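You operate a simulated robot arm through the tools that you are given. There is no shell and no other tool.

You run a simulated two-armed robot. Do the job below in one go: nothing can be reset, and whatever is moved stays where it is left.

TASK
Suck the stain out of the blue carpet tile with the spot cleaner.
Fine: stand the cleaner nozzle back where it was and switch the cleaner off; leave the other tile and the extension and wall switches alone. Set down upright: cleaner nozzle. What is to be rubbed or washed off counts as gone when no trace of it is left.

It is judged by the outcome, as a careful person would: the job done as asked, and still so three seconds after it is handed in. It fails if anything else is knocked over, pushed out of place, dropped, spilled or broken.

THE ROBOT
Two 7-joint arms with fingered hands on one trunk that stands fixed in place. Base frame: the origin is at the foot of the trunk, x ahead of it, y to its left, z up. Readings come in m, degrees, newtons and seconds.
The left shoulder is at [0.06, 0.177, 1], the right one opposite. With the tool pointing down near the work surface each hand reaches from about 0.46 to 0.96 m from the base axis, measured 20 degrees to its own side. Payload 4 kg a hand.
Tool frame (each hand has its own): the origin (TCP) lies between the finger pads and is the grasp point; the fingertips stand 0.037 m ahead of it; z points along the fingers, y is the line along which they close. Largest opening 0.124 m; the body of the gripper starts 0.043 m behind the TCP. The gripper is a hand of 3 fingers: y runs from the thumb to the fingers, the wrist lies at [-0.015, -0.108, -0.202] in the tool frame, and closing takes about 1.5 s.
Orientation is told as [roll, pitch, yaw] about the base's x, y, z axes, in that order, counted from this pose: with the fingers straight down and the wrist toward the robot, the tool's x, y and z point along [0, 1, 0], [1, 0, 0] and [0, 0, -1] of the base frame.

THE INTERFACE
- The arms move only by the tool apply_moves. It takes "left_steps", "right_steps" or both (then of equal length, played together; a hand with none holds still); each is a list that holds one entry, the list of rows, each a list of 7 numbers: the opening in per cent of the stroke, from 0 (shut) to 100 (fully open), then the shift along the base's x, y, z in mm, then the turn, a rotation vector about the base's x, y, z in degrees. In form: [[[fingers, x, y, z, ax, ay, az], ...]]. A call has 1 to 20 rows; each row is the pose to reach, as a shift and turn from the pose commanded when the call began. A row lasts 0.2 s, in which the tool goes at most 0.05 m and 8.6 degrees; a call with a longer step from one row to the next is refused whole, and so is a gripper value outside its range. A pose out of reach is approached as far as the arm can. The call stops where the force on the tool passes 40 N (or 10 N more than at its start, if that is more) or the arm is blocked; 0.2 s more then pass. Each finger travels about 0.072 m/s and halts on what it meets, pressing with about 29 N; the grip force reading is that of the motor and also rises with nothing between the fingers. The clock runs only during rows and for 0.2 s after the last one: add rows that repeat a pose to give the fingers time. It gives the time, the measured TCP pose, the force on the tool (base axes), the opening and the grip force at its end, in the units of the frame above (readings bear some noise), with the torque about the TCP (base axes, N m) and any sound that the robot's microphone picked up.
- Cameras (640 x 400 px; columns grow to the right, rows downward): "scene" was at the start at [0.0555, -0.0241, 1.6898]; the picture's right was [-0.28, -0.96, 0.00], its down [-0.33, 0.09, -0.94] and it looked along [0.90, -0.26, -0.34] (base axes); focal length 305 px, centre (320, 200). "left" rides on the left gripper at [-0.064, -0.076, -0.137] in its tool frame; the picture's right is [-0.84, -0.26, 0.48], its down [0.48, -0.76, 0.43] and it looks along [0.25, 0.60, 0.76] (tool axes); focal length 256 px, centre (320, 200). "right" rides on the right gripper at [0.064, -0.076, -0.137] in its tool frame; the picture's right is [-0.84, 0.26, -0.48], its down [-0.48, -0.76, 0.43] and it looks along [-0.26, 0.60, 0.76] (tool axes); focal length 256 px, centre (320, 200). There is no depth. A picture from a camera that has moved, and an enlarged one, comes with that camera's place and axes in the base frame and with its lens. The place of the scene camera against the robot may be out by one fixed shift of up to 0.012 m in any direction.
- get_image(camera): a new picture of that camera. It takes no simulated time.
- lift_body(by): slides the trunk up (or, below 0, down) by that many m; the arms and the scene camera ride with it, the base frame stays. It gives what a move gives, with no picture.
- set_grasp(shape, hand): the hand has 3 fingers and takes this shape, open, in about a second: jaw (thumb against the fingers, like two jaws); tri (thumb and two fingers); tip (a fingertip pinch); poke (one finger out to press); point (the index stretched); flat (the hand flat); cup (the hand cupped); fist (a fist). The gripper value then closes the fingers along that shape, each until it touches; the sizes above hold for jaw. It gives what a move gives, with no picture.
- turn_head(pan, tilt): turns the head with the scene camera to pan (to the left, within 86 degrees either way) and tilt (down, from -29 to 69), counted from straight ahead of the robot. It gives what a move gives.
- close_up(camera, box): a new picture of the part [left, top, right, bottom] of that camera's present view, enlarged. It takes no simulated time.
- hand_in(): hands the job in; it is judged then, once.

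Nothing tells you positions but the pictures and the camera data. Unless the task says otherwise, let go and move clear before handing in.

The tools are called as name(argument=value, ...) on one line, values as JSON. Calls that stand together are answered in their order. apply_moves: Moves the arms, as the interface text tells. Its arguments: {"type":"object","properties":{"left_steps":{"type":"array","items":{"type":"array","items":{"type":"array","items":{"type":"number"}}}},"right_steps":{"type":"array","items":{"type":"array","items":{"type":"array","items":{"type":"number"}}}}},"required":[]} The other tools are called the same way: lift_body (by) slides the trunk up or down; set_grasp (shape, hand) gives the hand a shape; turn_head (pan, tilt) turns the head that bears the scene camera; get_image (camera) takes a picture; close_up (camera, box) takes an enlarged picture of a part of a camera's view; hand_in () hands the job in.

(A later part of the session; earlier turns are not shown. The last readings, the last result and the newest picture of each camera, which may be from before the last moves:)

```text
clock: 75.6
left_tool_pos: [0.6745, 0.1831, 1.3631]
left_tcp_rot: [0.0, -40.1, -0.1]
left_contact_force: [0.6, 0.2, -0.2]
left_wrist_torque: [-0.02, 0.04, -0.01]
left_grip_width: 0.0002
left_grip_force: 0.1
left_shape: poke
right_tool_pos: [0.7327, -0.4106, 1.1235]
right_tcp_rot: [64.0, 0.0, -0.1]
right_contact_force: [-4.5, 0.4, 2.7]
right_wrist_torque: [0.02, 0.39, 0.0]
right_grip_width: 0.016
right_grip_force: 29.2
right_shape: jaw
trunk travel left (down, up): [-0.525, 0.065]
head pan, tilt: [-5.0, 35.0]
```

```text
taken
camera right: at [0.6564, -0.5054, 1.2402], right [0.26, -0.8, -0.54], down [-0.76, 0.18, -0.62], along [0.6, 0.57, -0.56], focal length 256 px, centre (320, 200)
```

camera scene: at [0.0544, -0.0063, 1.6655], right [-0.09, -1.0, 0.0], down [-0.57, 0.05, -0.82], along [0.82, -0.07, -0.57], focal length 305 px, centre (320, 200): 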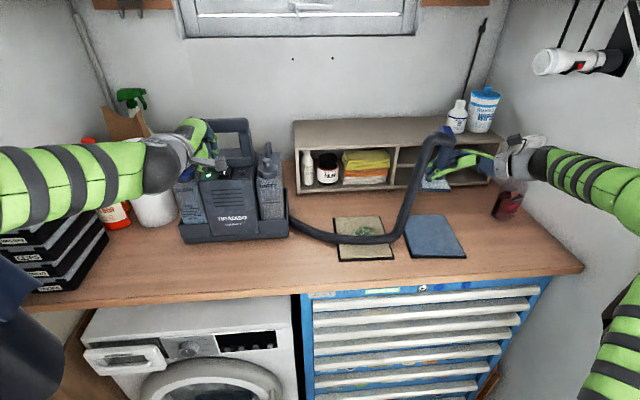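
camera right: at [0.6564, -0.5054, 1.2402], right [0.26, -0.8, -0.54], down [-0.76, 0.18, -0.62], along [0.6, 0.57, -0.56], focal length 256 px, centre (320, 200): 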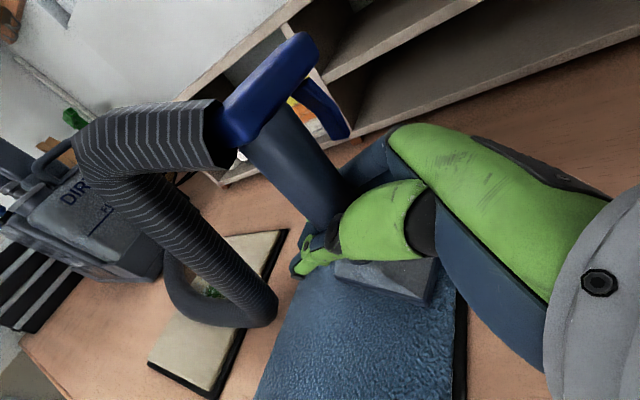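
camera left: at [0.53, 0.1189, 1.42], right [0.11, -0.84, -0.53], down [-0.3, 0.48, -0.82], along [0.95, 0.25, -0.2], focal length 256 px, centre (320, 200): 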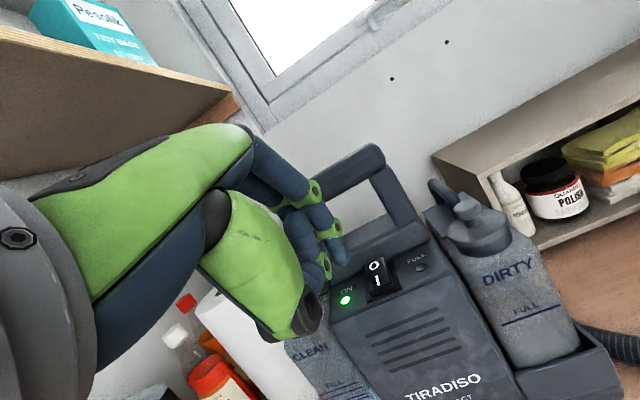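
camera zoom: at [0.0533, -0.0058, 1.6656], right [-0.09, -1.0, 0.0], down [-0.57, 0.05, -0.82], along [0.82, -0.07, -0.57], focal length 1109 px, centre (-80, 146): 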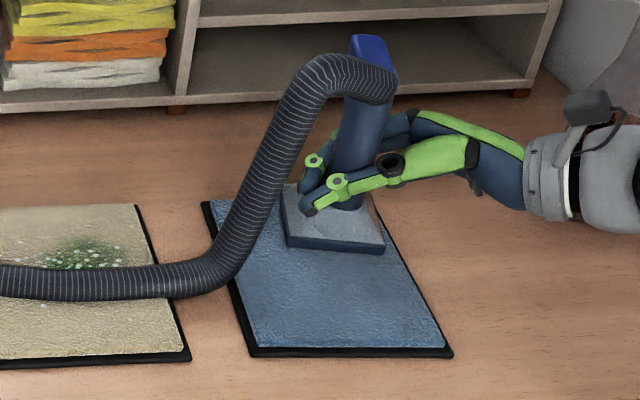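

Lifting again for inspection.

apply_moves(right_steps=[[[0, 0, 0, 10, 0, 0, 0], [0, 0, 0, 40, 0, 0, 0], [0, 0, 0, 80, 0, 0, 0], [0, 0, 0, 120, 0, 0, 0], [0, 0, 0, 134, 0, 0, 0], [0, 0, 0, 134, 0, 0, 0]]])

close_up(camera="scene", box=[400, 210, 470, 262])

close_up(camera="right", box=[310, 250, 520, 400])

close_up(camera="scene", box=[330, 110, 480, 280])

```text
clock: 77.0
left_tool_pos: [0.6752, 0.1838, 1.364]
left_tcp_rot: [0.0, -40.1, 0.0]
left_contact_force: [0.5, -0.4, 0.3]
left_wrist_torque: [0.01, 0.0, 0.02]
left_grip_width: 0.0
left_grip_force: 0.1
left_shape: poke
right_tool_pos: [0.7318, -0.409, 1.2583]
right_tcp_rot: [64.0, 0.2, 0.0]
right_contact_force: [-0.4, 0.0, -2.3]
right_wrist_torque: [0.02, 0.1, 0.01]
right_grip_width: 0.016
right_grip_force: 29.5
right_shape: jaw
trunk travel left (down, up): [-0.525, 0.065]
head pan, tilt: [-5.0, 35.0]
```

```text
7.69 times, centred on (435, 236) of scene
camera zoom: at [0.0543, -0.0062, 1.6655], right [-0.09, -1.0, 0.0], down [-0.57, 0.05, -0.82], along [0.82, -0.07, -0.57], focal length 2346 px, centre (-565, -77)
```

zoom: 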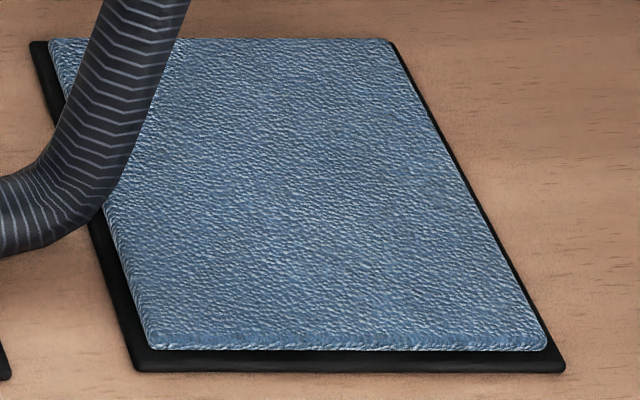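

```text
2.67 times, centred on (415, 325) of right
camera zoom: at [0.6565, -0.5033, 1.3744], right [0.26, -0.8, -0.54], down [-0.76, 0.18, -0.62], along [0.6, 0.57, -0.56], focal length 683 px, centre (67, -133)
```

zoom: 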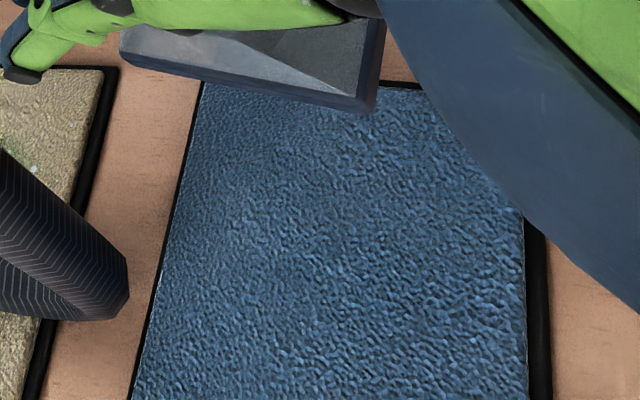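

```text
2.35 times, centred on (405, 195) of scene
camera zoom: at [0.0543, -0.0062, 1.6655], right [-0.09, -1.0, 0.0], down [-0.57, 0.05, -0.82], along [0.82, -0.07, -0.57], focal length 718 px, centre (120, 212)
```

zoom: 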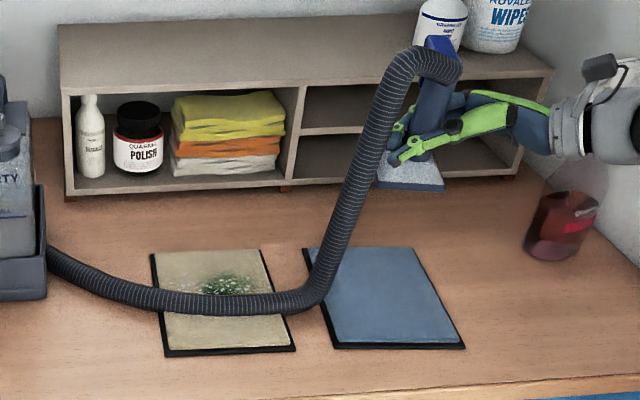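

The tile is spotless now. Next is switching off; for the O end the curled thumb might foul the panel, so I'll back the left hand off and see whether the "point" shape gives a cleaner fingertip.

apply_moves(left_steps=[[[0, -25, 0, 10, 0, 0, 0], [0, -50, 0, 20, 0, 0, 0], [0, -75, 0, 30, 0, 0, 0], [0, -75, 0, 30, 0, 0, 0]]])

set_grasp(hand="left", shape="point")

get_image(camera="left")

turn_head(pan=12, tilt=30)

get_image(camera="scene")

close_up(camera="scene", box=[220, 80, 380, 220])

```text
clock: 78.0
left_tool_pos: [0.6031, 0.1807, 1.3943]
left_tcp_rot: [-0.1, -40.0, -0.1]
left_contact_force: [0.8, 0.5, -0.7]
left_wrist_torque: [-0.01, 0.03, -0.01]
left_grip_width: 0.0
left_grip_force: 0.0
left_shape: poke
right_tool_pos: [0.731, -0.4079, 1.2584]
right_tcp_rot: [64.0, 0.0, 0.0]
right_contact_force: [0.5, -0.4, -2.7]
right_wrist_torque: [0.01, 0.07, 0.05]
right_grip_width: 0.0157
right_grip_force: 28.5
right_shape: jaw
trunk travel left (down, up): [-0.525, 0.065]
head pan, tilt: [-5.0, 35.0]
```

```text
clock: 78.9
left_tool_pos: [0.6022, 0.1811, 1.3955]
left_tcp_rot: [0.1, -40.1, -0.1]
left_contact_force: [0.3, -0.4, 0.2]
left_wrist_torque: [0.02, -0.01, -0.02]
left_grip_width: 0.1179
left_grip_force: 0.1
left_shape: point
right_tool_pos: [0.7313, -0.4079, 1.2583]
right_tcp_rot: [64.0, -0.1, 0.0]
right_contact_force: [-0.3, -0.1, -2.7]
right_wrist_torque: [0.01, 0.12, -0.05]
right_grip_width: 0.0159
right_grip_force: 28.5
right_shape: jaw
trunk travel left (down, up): [-0.525, 0.065]
head pan, tilt: [-5.0, 35.0]
```

```text
taken
camera left: at [0.4582, 0.117, 1.4511], right [0.11, -0.84, -0.53], down [-0.3, 0.48, -0.82], along [0.95, 0.25, -0.2], focal length 256 px, centre (320, 200)
```

left: 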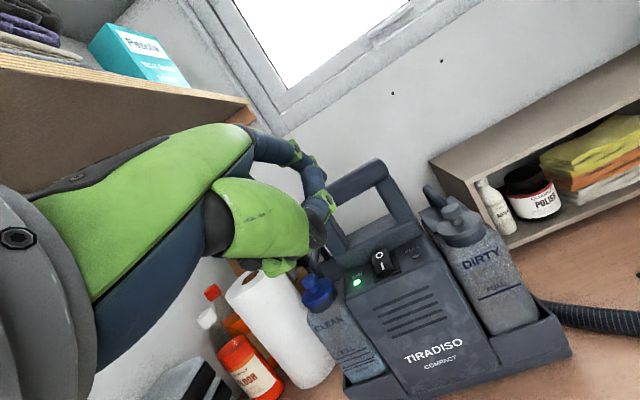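

```text
clock: 79.7
left_tool_pos: [0.6023, 0.1811, 1.3943]
left_tcp_rot: [0.0, -40.2, -0.1]
left_contact_force: [0.0, -0.3, -0.1]
left_wrist_torque: [0.03, 0.0, -0.01]
left_grip_width: 0.1183
left_grip_force: 0.1
left_shape: point
right_tool_pos: [0.7322, -0.4081, 1.2583]
right_tcp_rot: [64.0, 0.1, 0.0]
right_contact_force: [-0.2, 0.2, -2.4]
right_wrist_torque: [0.03, 0.08, -0.02]
right_grip_width: 0.0158
right_grip_force: 28.8
right_shape: jaw
trunk travel left (down, up): [-0.525, 0.065]
head pan, tilt: [12.0, 30.0]
```

```text
taken
camera scene: at [0.0549, 0.0203, 1.6733], right [0.21, -0.98, 0.0], down [-0.49, -0.1, -0.87], along [0.85, 0.18, -0.5], focal length 305 px, centre (320, 200)
```

scene: 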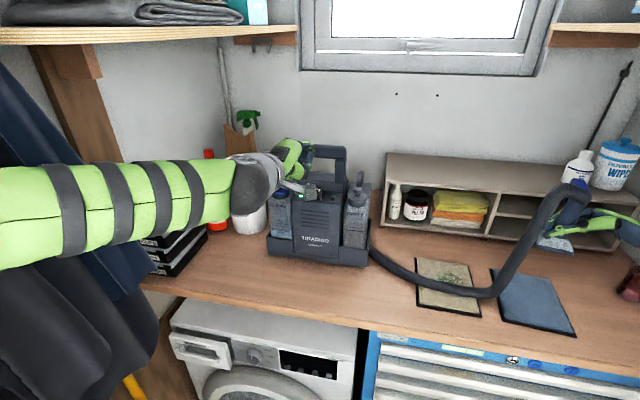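

```text
2.86 times, centred on (300, 150) of scene
camera zoom: at [0.0549, 0.0203, 1.6733], right [0.21, -0.98, 0.0], down [-0.49, -0.1, -0.87], along [0.85, 0.18, -0.5], focal length 871 px, centre (377, 343)
```

zoom: 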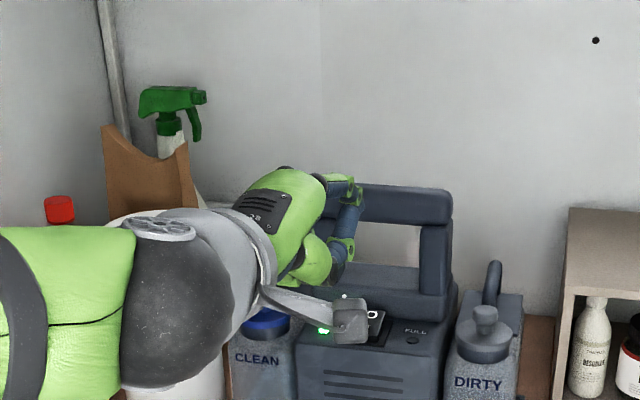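

Zooming on the pointing hand.

close_up(camera="left", box=[200, 110, 400, 300])

close_up(camera="scene", box=[270, 120, 350, 200])

```text
2.11 times, centred on (300, 205) of left
camera zoom: at [0.4583, 0.117, 1.4511], right [0.11, -0.84, -0.53], down [-0.3, 0.48, -0.82], along [0.95, 0.25, -0.2], focal length 539 px, centre (362, 190)
```

zoom: 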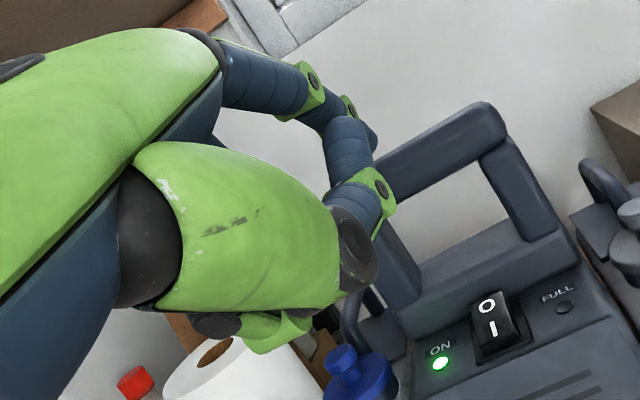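

```text
5.00 times, centred on (310, 160) of scene
camera zoom: at [0.0549, 0.0203, 1.6733], right [0.21, -0.98, 0.0], down [-0.49, -0.1, -0.87], along [0.85, 0.18, -0.5], focal length 1525 px, centre (370, 400)
```

zoom: 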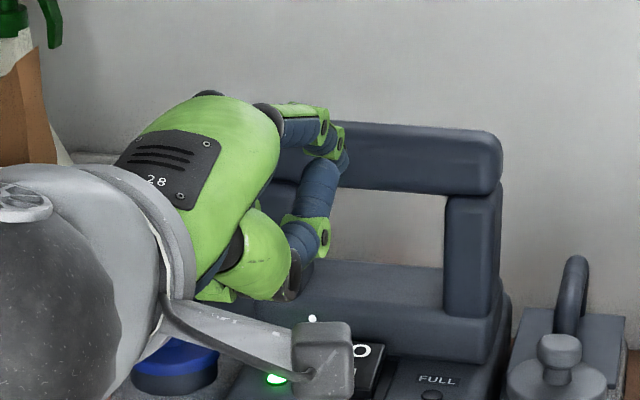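

The point shape isn't clearly better. Instead I'll use the open jaw: its two fingertips reach well forward while the thumb stays in front of the machine, leaving handle and panel clear. Setting that up and checking the view.

set_grasp(hand="left", shape="jaw")

apply_moves(left_steps=[[[100, 15, -2, -22, 0, 0, 0], [100, 30, -4, -44, 0, 0, 0], [100, 45, -6, -66, 0, 0, 0], [100, 58, -8, -84, 0, 0, 0], [100, 58, -8, -84, 0, 0, 0]]])

get_image(camera="left")

close_up(camera="left", box=[240, 120, 440, 280])

close_up(camera="scene", box=[260, 110, 390, 240])

```text
clock: 80.6
left_tool_pos: [0.6035, 0.1822, 1.3957]
left_tcp_rot: [0.0, -40.2, -0.1]
left_contact_force: [0.6, 0.3, -0.3]
left_wrist_torque: [0.0, 0.02, -0.03]
left_grip_width: 0.1237
left_grip_force: 0.1
left_shape: jaw
right_tool_pos: [0.7321, -0.4089, 1.259]
right_tcp_rot: [64.0, -0.1, 0.0]
right_contact_force: [-0.5, -0.1, -3.4]
right_wrist_torque: [-0.01, 0.1, 0.0]
right_grip_width: 0.0157
right_grip_force: 29.2
right_shape: jaw
trunk travel left (down, up): [-0.525, 0.065]
head pan, tilt: [12.0, 30.0]
```

```text
clock: 81.8
left_tool_pos: [0.6592, 0.1742, 1.3113]
left_tcp_rot: [-0.1, -40.1, -0.1]
left_contact_force: [-0.9, -0.5, -0.5]
left_wrist_torque: [0.01, 0.0, 0.02]
left_grip_width: 0.1237
left_grip_force: 0.1
left_shape: jaw
right_tool_pos: [0.7316, -0.4095, 1.2588]
right_tcp_rot: [64.0, 0.1, 0.0]
right_contact_force: [-0.2, 0.2, -3.0]
right_wrist_torque: [0.04, 0.11, -0.04]
right_grip_width: 0.0156
right_grip_force: 28.9
right_shape: jaw
trunk travel left (down, up): [-0.525, 0.065]
head pan, tilt: [12.0, 30.0]
```

```text
taken
camera left: at [0.5143, 0.1092, 1.3667], right [0.11, -0.84, -0.53], down [-0.3, 0.48, -0.82], along [0.95, 0.25, -0.2], focal length 256 px, centre (320, 200)
```

left: 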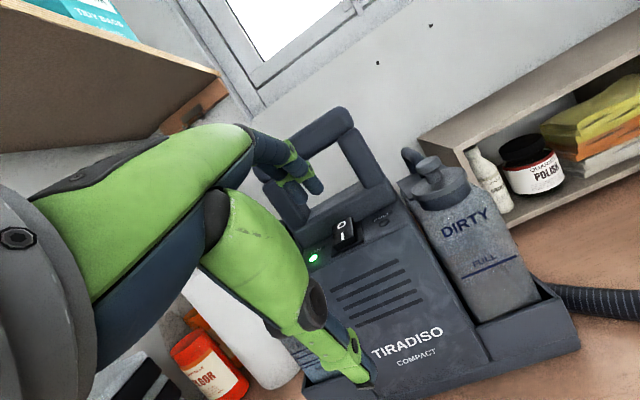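

```text
2.50 times, centred on (340, 200) of left
camera zoom: at [0.5143, 0.1092, 1.3667], right [0.11, -0.84, -0.53], down [-0.3, 0.48, -0.82], along [0.95, 0.25, -0.2], focal length 640 px, centre (270, 200)
```

zoom: 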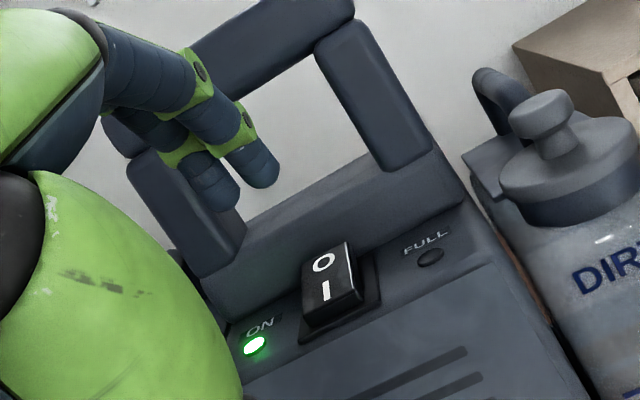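

```text
3.08 times, centred on (325, 175) of scene
camera zoom: at [0.0546, 0.0204, 1.6734], right [0.21, -0.98, 0.0], down [-0.49, -0.1, -0.87], along [0.85, 0.18, -0.5], focal length 938 px, centre (305, 277)
```

zoom: 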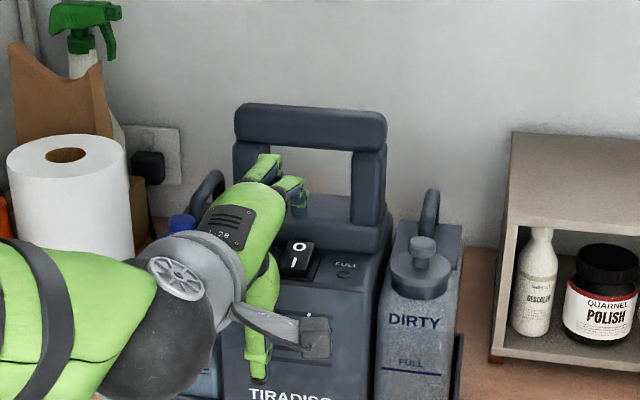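

The open fingertips are predicted at (0.734, 0.162–0.186, 1.326), consistent with the pictures, and the raised O end is at about (0.781, 0.175, 1.276). Moving the tips over the O end.

apply_moves(left_steps=[[[100, 12, 0, -2, 0, 0, 0], [100, 24, 1, -5, 0, 0, 0], [100, 36, 1, -8, 0, 0, 0], [100, 44, 1, -11, 0, 0, 0], [100, 44, 1, -11, 0, 0, 0]]])

close_up(camera="left", box=[240, 120, 440, 280])

close_up(camera="scene", box=[280, 130, 370, 220])

```text
clock: 83.0
left_tool_pos: [0.7032, 0.1744, 1.2999]
left_tcp_rot: [0.1, -40.1, -0.1]
left_contact_force: [0.8, -1.1, 1.1]
left_wrist_torque: [0.01, -0.05, 0.01]
left_grip_width: 0.1238
left_grip_force: 0.1
left_shape: jaw
right_tool_pos: [0.7316, -0.4097, 1.2574]
right_tcp_rot: [64.0, 0.0, -0.1]
right_contact_force: [-0.6, 0.0, -2.4]
right_wrist_torque: [0.05, 0.08, 0.0]
right_grip_width: 0.0159
right_grip_force: 29.5
right_shape: jaw
trunk travel left (down, up): [-0.525, 0.065]
head pan, tilt: [12.0, 30.0]
```

```text
2.50 times, centred on (340, 200) of left
camera zoom: at [0.5585, 0.1101, 1.3553], right [0.11, -0.84, -0.53], down [-0.3, 0.48, -0.82], along [0.95, 0.25, -0.2], focal length 640 px, centre (270, 200)
```

zoom: 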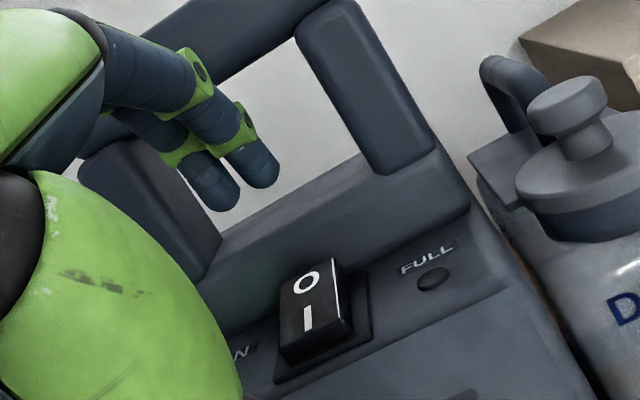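

```text
4.44 times, centred on (325, 175) of scene
camera zoom: at [0.0548, 0.0204, 1.6733], right [0.21, -0.98, 0.0], down [-0.49, -0.1, -0.87], along [0.85, 0.18, -0.5], focal length 1355 px, centre (298, 311)
```

zoom: 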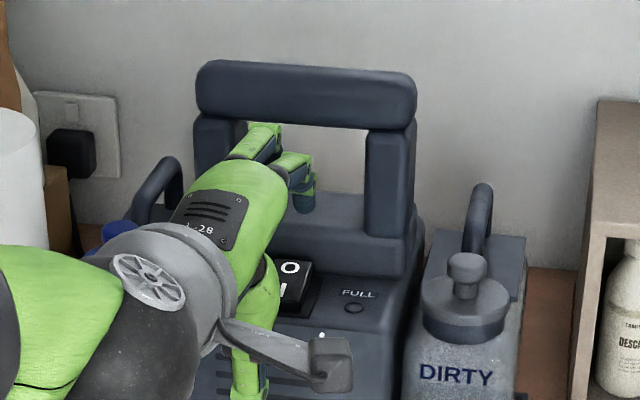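

The fingertips are right above the O end. Pressing down in small steps.

apply_moves(left_steps=[[[100, 0, 0, -10, 0, 0, 0], [100, 0, 0, -20, 0, 0, 0], [100, 0, 0, -26, 0, 0, 0], [100, 0, 0, -30, 0, 0, 0], [100, 0, 0, -34, 0, 0, 0]]])

close_up(camera="left", box=[240, 120, 440, 280])

close_up(camera="scene", box=[280, 130, 370, 220])

```text
clock: 84.2
left_tool_pos: [0.702, 0.177, 1.2647]
left_tcp_rot: [-0.1, -40.1, -0.1]
left_contact_force: [-0.1, 0.9, -0.5]
left_wrist_torque: [-0.02, 0.0, 0.0]
left_grip_width: 0.1239
left_grip_force: 0.0
left_shape: jaw
right_tool_pos: [0.7317, -0.409, 1.2578]
right_tcp_rot: [64.0, 0.0, -0.1]
right_contact_force: [0.6, -0.2, -3.2]
right_wrist_torque: [0.03, 0.1, 0.0]
right_grip_width: 0.0157
right_grip_force: 28.9
right_shape: jaw
trunk travel left (down, up): [-0.525, 0.065]
head pan, tilt: [12.0, 30.0]
```

```text
2.50 times, centred on (340, 200) of left
camera zoom: at [0.558, 0.111, 1.321], right [0.11, -0.84, -0.53], down [-0.3, 0.48, -0.82], along [0.95, 0.25, -0.2], focal length 640 px, centre (270, 200)
```

zoom: 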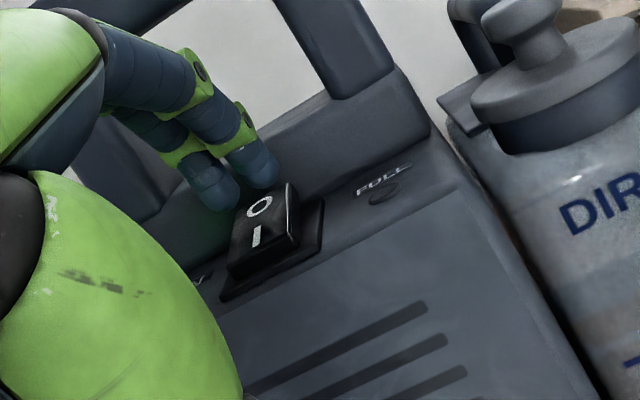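

```text
4.44 times, centred on (325, 175) of scene
camera zoom: at [0.055, 0.0204, 1.6733], right [0.21, -0.98, 0.0], down [-0.49, -0.1, -0.87], along [0.85, 0.18, -0.5], focal length 1355 px, centre (298, 311)
```

zoom: 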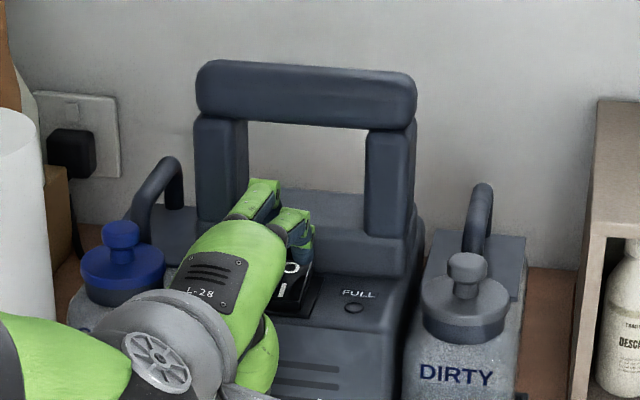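

Tips hover just above the O end. Pressing further.

apply_moves(left_steps=[[[100, 0, 0, -3, 0, 0, 0], [100, 0, 0, -6, 0, 0, 0], [100, 0, 0, -9, 0, 0, 0], [100, 0, 0, -12, 0, 0, 0], [100, 0, 0, -15, 0, 0, 0]]])

close_up(camera="left", box=[240, 120, 440, 280])

close_up(camera="scene", box=[280, 130, 370, 220])

```text
clock: 85.4
left_tool_pos: [0.7023, 0.1751, 1.2507]
left_tcp_rot: [0.0, -40.2, 0.0]
left_contact_force: [0.1, 1.0, 6.3]
left_wrist_torque: [-0.04, -0.54, 0.08]
left_grip_width: 0.1239
left_grip_force: 0.0
left_shape: jaw
right_tool_pos: [0.7315, -0.4103, 1.2591]
right_tcp_rot: [64.0, 0.0, 0.0]
right_contact_force: [0.0, 0.5, -3.9]
right_wrist_torque: [0.06, 0.08, 0.05]
right_grip_width: 0.0159
right_grip_force: 29.0
right_shape: jaw
trunk travel left (down, up): [-0.525, 0.065]
head pan, tilt: [12.0, 30.0]
```

```text
2.50 times, centred on (340, 200) of left
camera zoom: at [0.5576, 0.1107, 1.3074], right [0.12, -0.84, -0.53], down [-0.3, 0.48, -0.82], along [0.95, 0.25, -0.19], focal length 640 px, centre (270, 200)
```

zoom: 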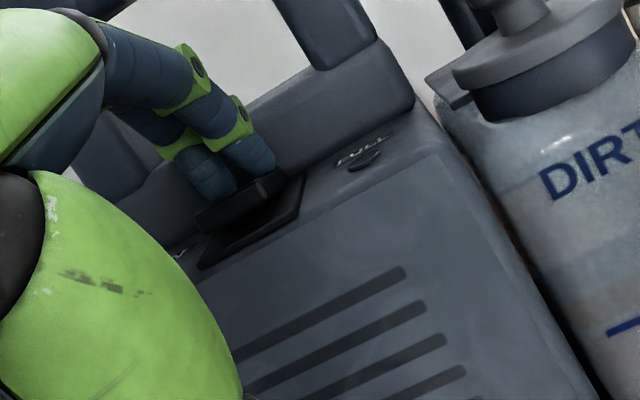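

```text
4.44 times, centred on (325, 175) of scene
camera zoom: at [0.0543, 0.0204, 1.6735], right [0.21, -0.98, 0.0], down [-0.49, -0.1, -0.87], along [0.85, 0.18, -0.5], focal length 1355 px, centre (298, 311)
```

zoom: 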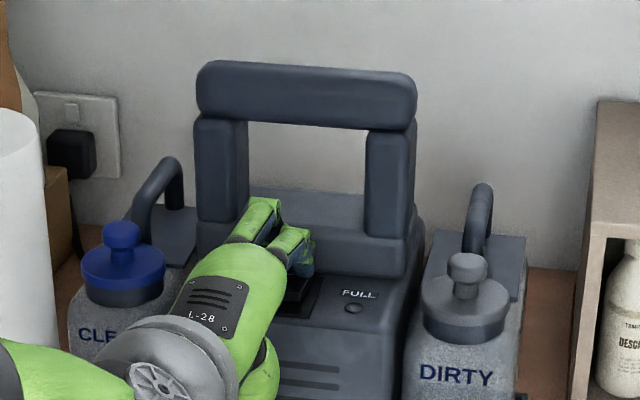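

The rocker's near end has come up – it looks switched off. Backing the hand away, up then back.

apply_moves(left_steps=[[[100, 0, 0, 12, 0, 0, 0], [100, -3, 0, 30, 0, 0, 0], [100, -25, 0, 50, 0, 0, 0], [100, -55, 0, 75, 0, 0, 0], [100, -85, 0, 100, 0, 0, 0], [100, -85, 0, 100, 0, 0, 0]]])

get_image(camera="left")

close_up(camera="left", box=[280, 180, 460, 330])

```text
clock: 86.8
left_tool_pos: [0.6201, 0.1746, 1.3496]
left_tcp_rot: [0.0, -40.0, 0.0]
left_contact_force: [0.4, 0.5, 0.4]
left_wrist_torque: [-0.03, -0.01, -0.02]
left_grip_width: 0.1236
left_grip_force: 0.0
left_shape: jaw
right_tool_pos: [0.7325, -0.4084, 1.2581]
right_tcp_rot: [63.9, 0.2, 0.1]
right_contact_force: [0.5, -0.3, -2.6]
right_wrist_torque: [0.04, 0.1, -0.01]
right_grip_width: 0.0156
right_grip_force: 28.7
right_shape: jaw
trunk travel left (down, up): [-0.525, 0.065]
head pan, tilt: [12.0, 30.0]
```

```text
taken
camera left: at [0.4746, 0.1096, 1.4057], right [0.11, -0.84, -0.53], down [-0.3, 0.48, -0.82], along [0.95, 0.25, -0.2], focal length 256 px, centre (320, 200)
```

left: 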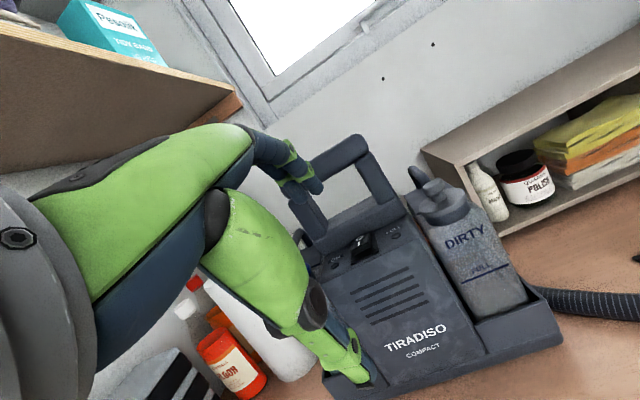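

```text
2.67 times, centred on (370, 255) of left
camera zoom: at [0.4746, 0.1096, 1.4057], right [0.11, -0.84, -0.53], down [-0.3, 0.48, -0.82], along [0.95, 0.25, -0.2], focal length 683 px, centre (187, 53)
```

zoom: 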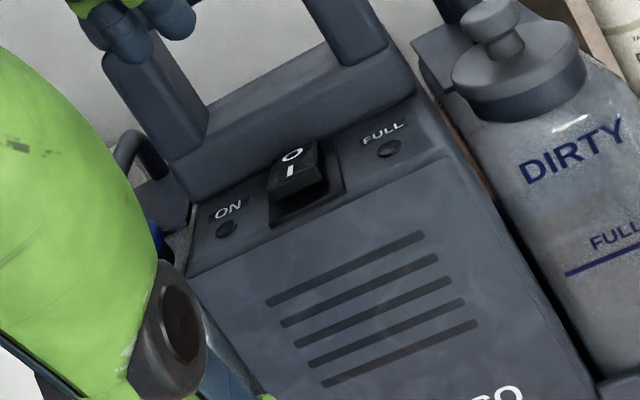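

The lamp is out and the rocker is back on O. Now I'll return the left hand to its earlier viewing pose and the head to its earlier angle so I can compare the nozzle's spot with the original pictures, while the right hand starts carrying the nozzle back.

apply_moves(left_steps=[[[100, -2, 5, 15, 0, 6, 0], [100, -2, 10, 32, 0, 13, 0], [100, 0, 15, 50, 0, 20, 0], [100, 2, 20, 70, 0, 27, 0], [100, 4, 25, 95, 0, 34, 0], [100, 6, 30, 126, 0, 40, 0], [100, 6, 30, 126, 0, 40, 0], [100, 6, 30, 126, 0, 40, 0]]], right_steps=[[[0, -6, 30, 0, 0, 0, 0], [0, -12, 60, 0, 0, 0, 0], [0, -18, 90, 0, 0, 0, 0], [0, -24, 120, 0, 0, 0, 0], [0, -30, 150, 0, 0, 0, 0], [0, -36, 180, 0, 0, 0, 0], [0, -42, 200, 0, 0, 0, 0], [0, -42, 200, 0, 0, 0, 0]]])

turn_head(pan=-5, tilt=35)

get_image(camera="scene")

get_image(camera="left")

```text
clock: 88.6
left_tool_pos: [0.6243, 0.2046, 1.4785]
left_tcp_rot: [0.0, 0.0, -0.1]
left_contact_force: [0.1, 0.1, -0.5]
left_wrist_torque: [0.0, 0.0, 0.01]
left_grip_width: 0.124
left_grip_force: 0.1
left_shape: jaw
right_tool_pos: [0.691, -0.2114, 1.2563]
right_tcp_rot: [64.0, 0.1, 0.1]
right_contact_force: [0.6, -0.2, -2.1]
right_wrist_torque: [0.03, 0.09, 0.02]
right_grip_width: 0.0158
right_grip_force: 29.0
right_shape: jaw
trunk travel left (down, up): [-0.525, 0.065]
head pan, tilt: [12.0, 30.0]
```

```text
clock: 89.4
left_tool_pos: [0.6239, 0.2067, 1.4776]
left_tcp_rot: [0.0, -0.1, 0.0]
left_contact_force: [-0.3, -0.1, -0.3]
left_wrist_torque: [-0.02, 0.03, -0.02]
left_grip_width: 0.124
left_grip_force: 0.0
left_shape: jaw
right_tool_pos: [0.6907, -0.2105, 1.2564]
right_tcp_rot: [64.0, 0.0, -0.1]
right_contact_force: [0.6, -0.2, -2.8]
right_wrist_torque: [0.02, 0.08, 0.03]
right_grip_width: 0.0155
right_grip_force: 29.1
right_shape: jaw
trunk travel left (down, up): [-0.525, 0.065]
head pan, tilt: [-5.0, 35.0]
```

```text
taken
camera scene: at [0.0543, -0.006, 1.6655], right [-0.09, -1.0, 0.0], down [-0.57, 0.05, -0.82], along [0.82, -0.07, -0.57], focal length 305 px, centre (320, 200)
```

scene: 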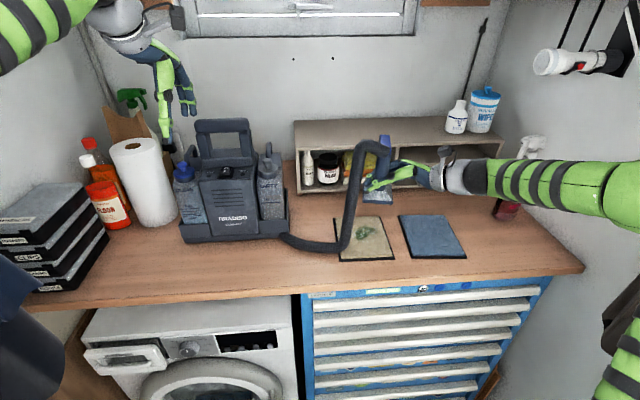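

```text
taken
camera left: at [0.5488, 0.1409, 1.615], right [-0.26, -0.84, -0.48], down [-0.76, 0.48, -0.44], along [0.6, 0.25, -0.76], focal length 256 px, centre (320, 200)
```

left: 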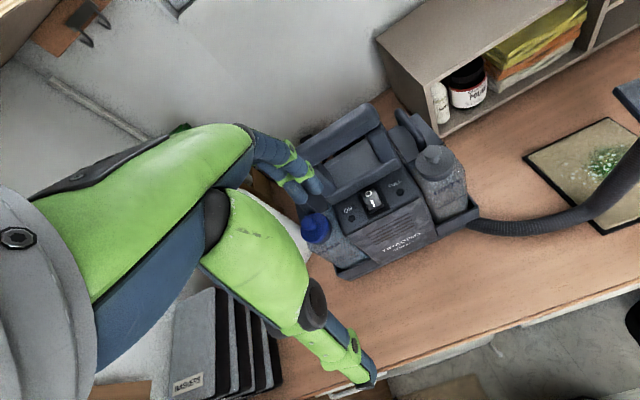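

The cleaner is where it was, and the blue tile is fully visible and looks clean. I'll carry the nozzle on to above its original spot.

close_up(camera="scene", box=[390, 205, 480, 265])

apply_moves(right_steps=[[[0, -10, 25, 0, 0, 0, 0], [0, -20, 50, -10, 0, 0, 0], [0, -30, 75, -20, 0, 0, 0], [0, -40, 100, -30, 0, 0, 0], [0, -50, 125, -40, 0, 0, 0], [0, -58, 145, -50, 0, 0, 0], [0, -64, 161, -60, 0, 0, 0], [0, -64, 161, -60, 0, 0, 0]]])

close_up(camera="scene", box=[270, 170, 400, 280])

close_up(camera="left", box=[440, 120, 640, 280])

get_image(camera="right")

```text
6.67 times, centred on (435, 235) of scene
camera zoom: at [0.0543, -0.006, 1.6655], right [-0.09, -1.0, 0.0], down [-0.57, 0.05, -0.82], along [0.82, -0.07, -0.57], focal length 2033 px, centre (-447, -33)
```

zoom: 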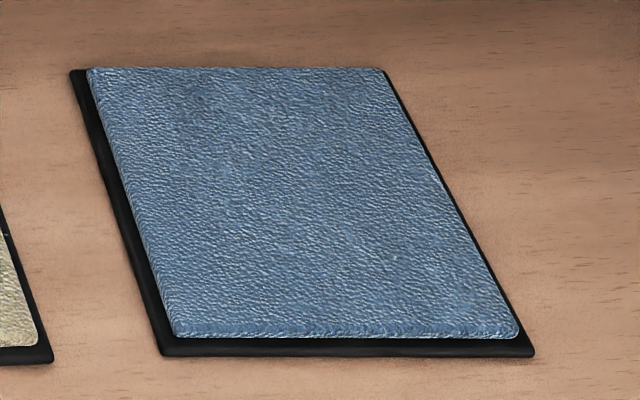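

```text
clock: 91.2
left_tool_pos: [0.6239, 0.2052, 1.4769]
left_tcp_rot: [0.0, -0.2, -0.1]
left_contact_force: [-0.6, 0.4, -1.2]
left_wrist_torque: [0.04, 0.01, -0.02]
left_grip_width: 0.1239
left_grip_force: 0.0
left_shape: jaw
right_tool_pos: [0.6252, -0.0486, 1.1979]
right_tcp_rot: [63.9, 0.1, -0.1]
right_contact_force: [-0.5, -0.3, -2.4]
right_wrist_torque: [0.02, 0.08, -0.02]
right_grip_width: 0.0154
right_grip_force: 28.4
right_shape: jaw
trunk travel left (down, up): [-0.525, 0.065]
head pan, tilt: [-5.0, 35.0]
```

```text
3.64 times, centred on (335, 225) of scene
camera zoom: at [0.0542, -0.0064, 1.6655], right [-0.09, -1.0, 0.0], down [-0.57, 0.05, -0.82], along [0.82, -0.07, -0.57], focal length 1109 px, centre (266, 109)
```

zoom: 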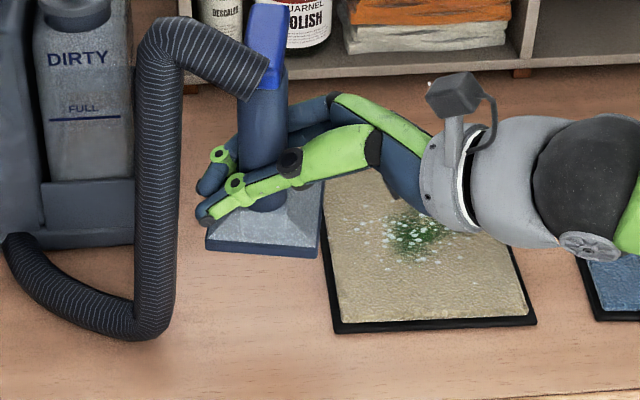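

```text
2.50 times, centred on (540, 200) of left
camera zoom: at [0.5487, 0.1406, 1.615], right [-0.26, -0.84, -0.48], down [-0.76, 0.48, -0.44], along [0.6, 0.25, -0.76], focal length 640 px, centre (-230, 200)
```

zoom: 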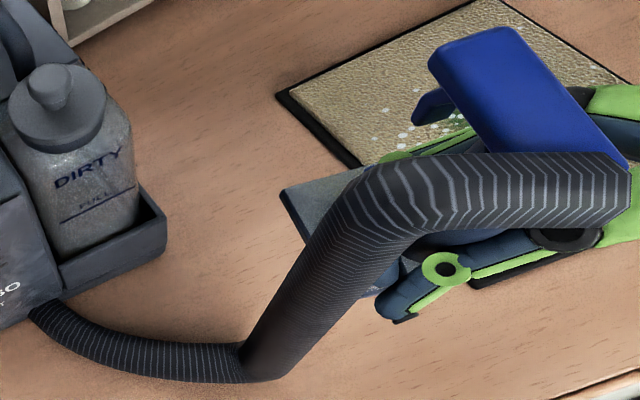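

```text
taken
camera right: at [0.5499, -0.1434, 1.315], right [0.26, -0.8, -0.54], down [-0.76, 0.18, -0.62], along [0.6, 0.57, -0.56], focal length 256 px, centre (320, 200)
```

right: 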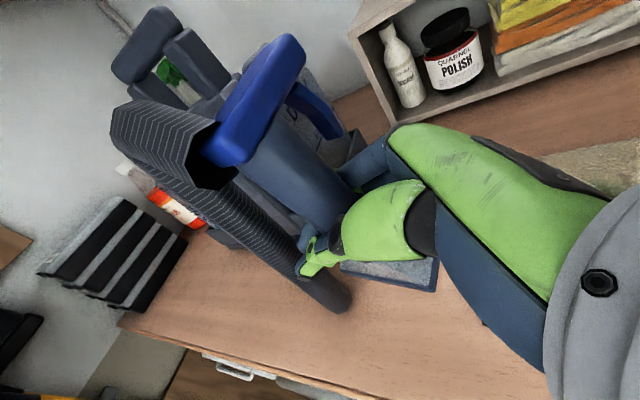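

The nozzle is above its old spot with only a slight yaw. Before lowering, I'll double-check the tile's far-left area.

close_up(camera="scene", box=[398, 210, 448, 242])

close_up(camera="scene", box=[420, 220, 470, 262])

close_up(camera="scene", box=[300, 130, 350, 180])

```text
12.50 times, centred on (423, 226) of scene
camera zoom: at [0.0542, -0.0064, 1.6655], right [-0.09, -1.0, 0.0], down [-0.57, 0.05, -0.82], along [0.82, -0.07, -0.57], focal length 3812 px, centre (-968, -125)
```

zoom: 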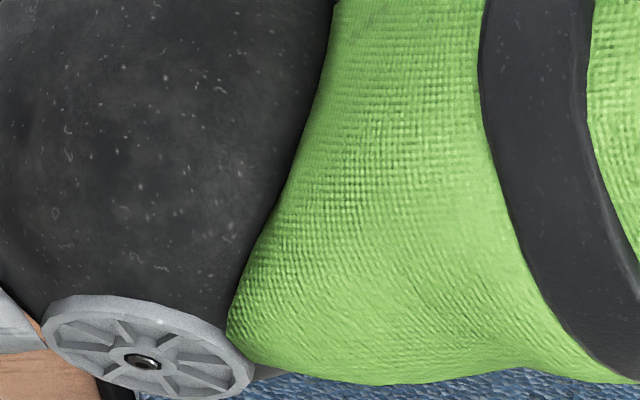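

```text
9.52 times, centred on (445, 241) of scene
camera zoom: at [0.0542, -0.0064, 1.6655], right [-0.09, -1.0, 0.0], down [-0.57, 0.05, -0.82], along [0.82, -0.07, -0.57], focal length 2904 px, centre (-870, -190)
```

zoom: 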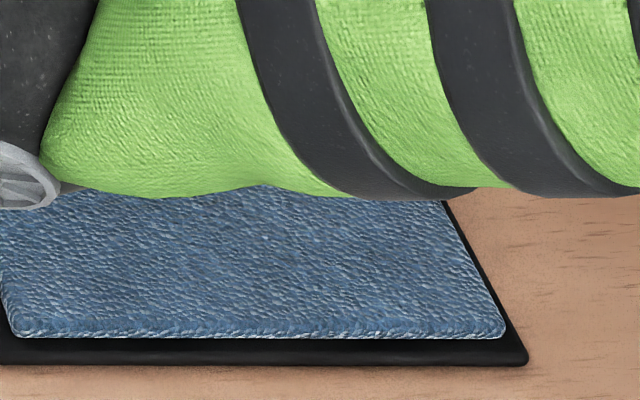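

```text
8.00 times, centred on (325, 155) of scene
camera zoom: at [0.0542, -0.0064, 1.6655], right [-0.09, -1.0, 0.0], down [-0.57, 0.05, -0.82], along [0.82, -0.07, -0.57], focal length 2440 px, centre (280, 560)
```

zoom: 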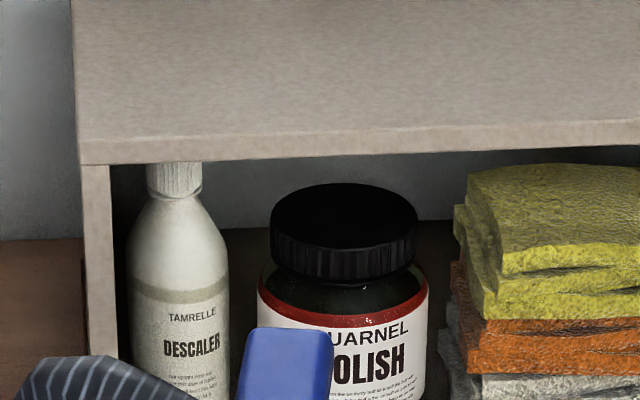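

The forearm blocks the view of the tile. I'll step back to the previous carrying position for a clear close look before setting down.

apply_moves(right_steps=[[[0, 8, -30, 10, 0, 0, 0], [0, 20, -60, 25, 0, 0, 0], [0, 34, -90, 40, 0, 0, 0], [0, 50, -125, 55, 0, 0, 0], [0, 64, -160, 60, 0, 0, 0], [0, 64, -160, 60, 0, 0, 0]]])

close_up(camera="scene", box=[398, 212, 448, 242])

close_up(camera="scene", box=[420, 225, 470, 260])

get_image(camera="right")

```text
clock: 92.6
left_tool_pos: [0.6236, 0.2074, 1.4773]
left_tcp_rot: [-0.2, 0.0, -0.1]
left_contact_force: [-0.7, 1.2, -0.5]
left_wrist_torque: [-0.03, 0.0, -0.04]
left_grip_width: 0.1238
left_grip_force: 0.1
left_shape: jaw
right_tool_pos: [0.6901, -0.2094, 1.2564]
right_tcp_rot: [64.0, -0.1, 0.0]
right_contact_force: [0.7, -0.2, -2.6]
right_wrist_torque: [0.0, 0.1, 0.01]
right_grip_width: 0.0155
right_grip_force: 28.5
right_shape: jaw
trunk travel left (down, up): [-0.525, 0.065]
head pan, tilt: [-5.0, 35.0]
```

```text
12.80 times, centred on (423, 227) of scene
camera zoom: at [0.0538, -0.0054, 1.6656], right [-0.09, -1.0, 0.0], down [-0.57, 0.05, -0.82], along [0.82, -0.07, -0.57], focal length 3903 px, centre (-998, -146)
```

zoom: 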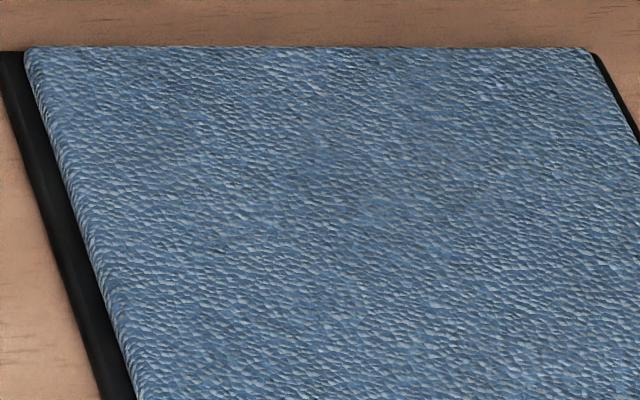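

```text
11.43 times, centred on (445, 242) of scene
camera zoom: at [0.0538, -0.0054, 1.6656], right [-0.09, -1.0, 0.0], down [-0.57, 0.05, -0.82], along [0.82, -0.07, -0.57], focal length 3485 px, centre (-1109, -286)
```

zoom: 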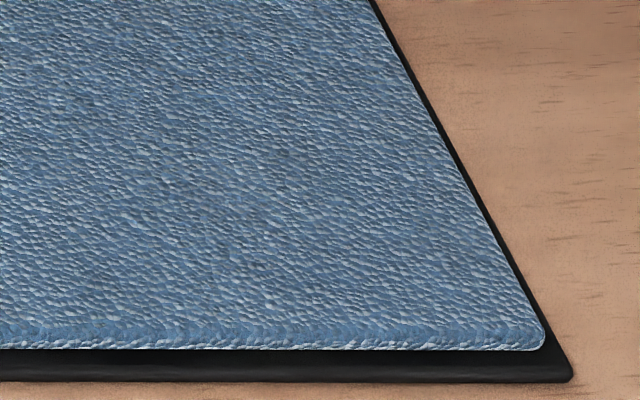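

```text
taken
camera right: at [0.6149, -0.3039, 1.3732], right [0.26, -0.8, -0.54], down [-0.76, 0.18, -0.62], along [0.6, 0.57, -0.56], focal length 256 px, centre (320, 200)
```

right: 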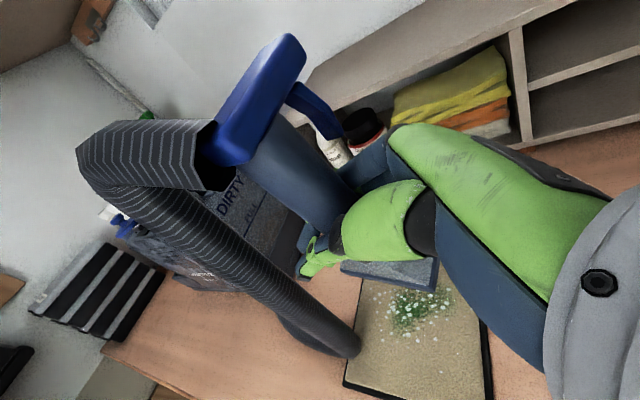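

The blue tile is uniformly clean and the beige one untouched. I'll return to above the nozzle's original spot, adding +5.5° yaw and a small shift so that it lands exactly as it stood.

apply_moves(right_steps=[[[0, -10, 25, 0, 0, 0, 1], [0, -22, 50, -10, 0, 0, 2], [0, -34, 75, -20, 0, 0, 3], [0, -46, 100, -30, 0, 0, 4], [0, -56, 125, -40, 0, 0, 5], [0, -66, 150, -55, 0, 0, 5.5], [0, -72, 169, -75, 0, 0, 5.5], [0, -72, 169, -100, 0, 0, 5.5], [0, -72, 169, -120, 0, 0, 5.5], [0, -72, 169, -120, 0, 0, 5.5]]])

close_up(camera="scene", box=[270, 170, 400, 280])

close_up(camera="left", box=[440, 120, 640, 280])

get_image(camera="right")

```text
clock: 94.8
left_tool_pos: [0.6231, 0.2055, 1.4784]
left_tcp_rot: [0.1, -0.1, -0.1]
left_contact_force: [0.3, 0.3, 0.4]
left_wrist_torque: [-0.03, 0.03, 0.04]
left_grip_width: 0.1242
left_grip_force: 0.0
left_shape: jaw
right_tool_pos: [0.6191, -0.0411, 1.1385]
right_tcp_rot: [64.0, 0.2, 5.5]
right_contact_force: [-0.3, 0.4, -2.0]
right_wrist_torque: [0.0, 0.12, -0.04]
right_grip_width: 0.0154
right_grip_force: 29.2
right_shape: jaw
trunk travel left (down, up): [-0.525, 0.065]
head pan, tilt: [-5.0, 35.0]
```

```text
3.64 times, centred on (335, 225) of scene
camera zoom: at [0.054, -0.0059, 1.6655], right [-0.09, -1.0, 0.0], down [-0.57, 0.05, -0.82], along [0.82, -0.07, -0.57], focal length 1109 px, centre (266, 109)
```

zoom: 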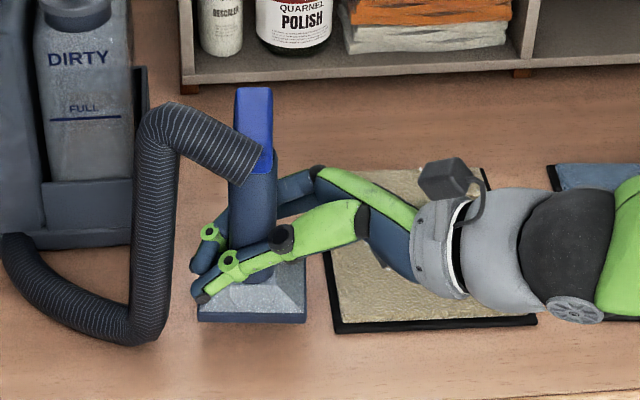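

```text
2.50 times, centred on (540, 200) of left
camera zoom: at [0.5486, 0.1411, 1.6151], right [-0.26, -0.84, -0.48], down [-0.76, 0.48, -0.44], along [0.6, 0.25, -0.76], focal length 640 px, centre (-230, 200)
```

zoom: 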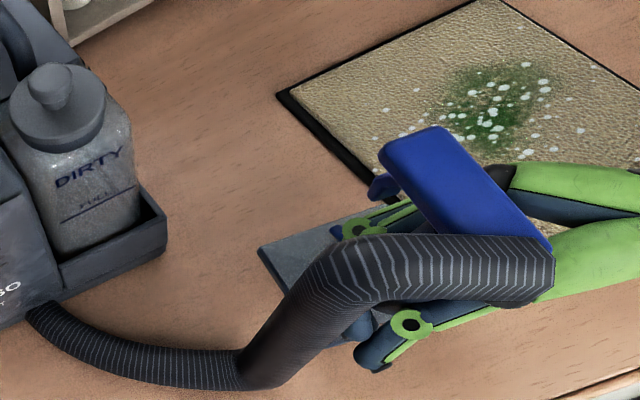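

```text
taken
camera right: at [0.5522, -0.1435, 1.2547], right [0.33, -0.77, -0.54], down [-0.77, 0.11, -0.62], along [0.54, 0.63, -0.56], focal length 256 px, centre (320, 200)
```

right: 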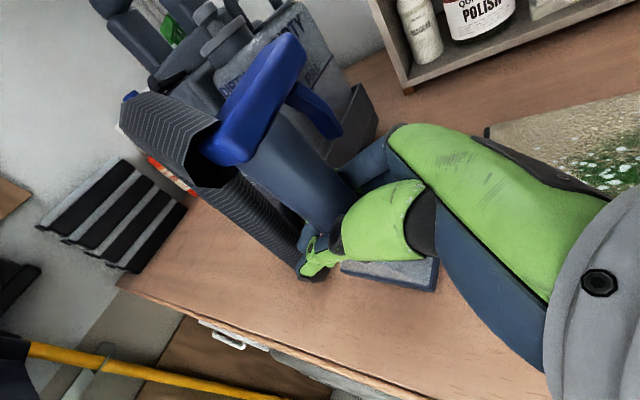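

It's within a few mm. I'll trim (+1, +5 mm, −2° yaw) and lower gently to the bench.

apply_moves(right_steps=[[[0, 1, 5, -8, 0, 0, -1], [0, 1, 5, -16, 0, 0, -2], [0, 1, 5, -20, 0, 0, -2], [0, 1, 5, -22, 0, 0, -2], [0, 1, 5, -22, 0, 0, -2]]])

close_up(camera="scene", box=[270, 170, 400, 280])

close_up(camera="left", box=[440, 120, 640, 280])

get_image(camera="right")

```text
clock: 96.0
left_tool_pos: [0.6231, 0.2058, 1.4786]
left_tcp_rot: [-0.1, -0.1, 0.0]
left_contact_force: [0.3, -0.6, 0.4]
left_wrist_torque: [0.03, 0.02, -0.01]
left_grip_width: 0.1239
left_grip_force: 0.1
left_shape: jaw
right_tool_pos: [0.619, -0.0376, 1.1157]
right_tcp_rot: [64.0, 0.1, 3.5]
right_contact_force: [0.3, -0.2, -3.2]
right_wrist_torque: [0.06, 0.07, 0.01]
right_grip_width: 0.015
right_grip_force: 28.5
right_shape: jaw
trunk travel left (down, up): [-0.525, 0.065]
head pan, tilt: [-5.0, 35.0]
```

```text
3.64 times, centred on (335, 225) of scene
camera zoom: at [0.0542, -0.0059, 1.6655], right [-0.09, -1.0, 0.0], down [-0.57, 0.05, -0.82], along [0.82, -0.07, -0.57], focal length 1109 px, centre (266, 109)
```

zoom: 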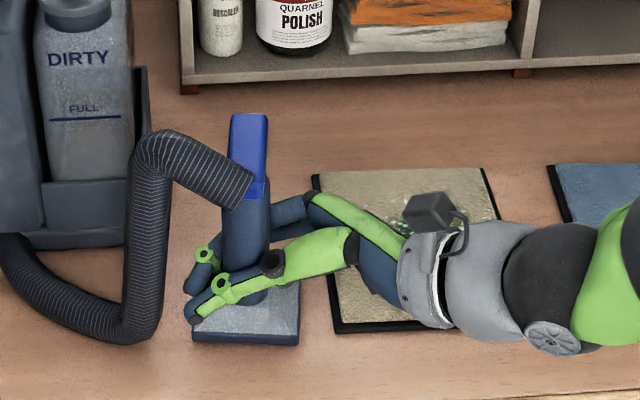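

```text
2.50 times, centred on (540, 200) of left
camera zoom: at [0.5488, 0.141, 1.615], right [-0.26, -0.84, -0.48], down [-0.76, 0.48, -0.44], along [0.6, 0.25, -0.76], focal length 640 px, centre (-230, 200)
```

zoom: 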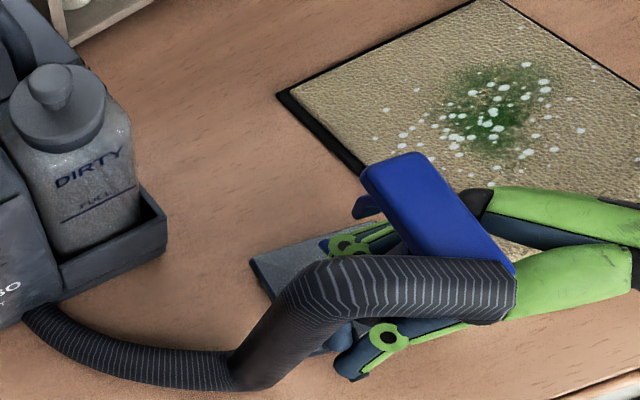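

```text
taken
camera right: at [0.55, -0.1359, 1.2325], right [0.3, -0.78, -0.54], down [-0.77, 0.13, -0.62], along [0.56, 0.61, -0.56], focal length 256 px, centre (320, 200)
```

right: 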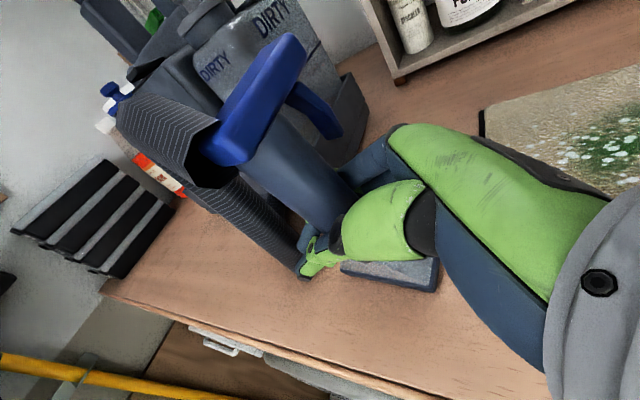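

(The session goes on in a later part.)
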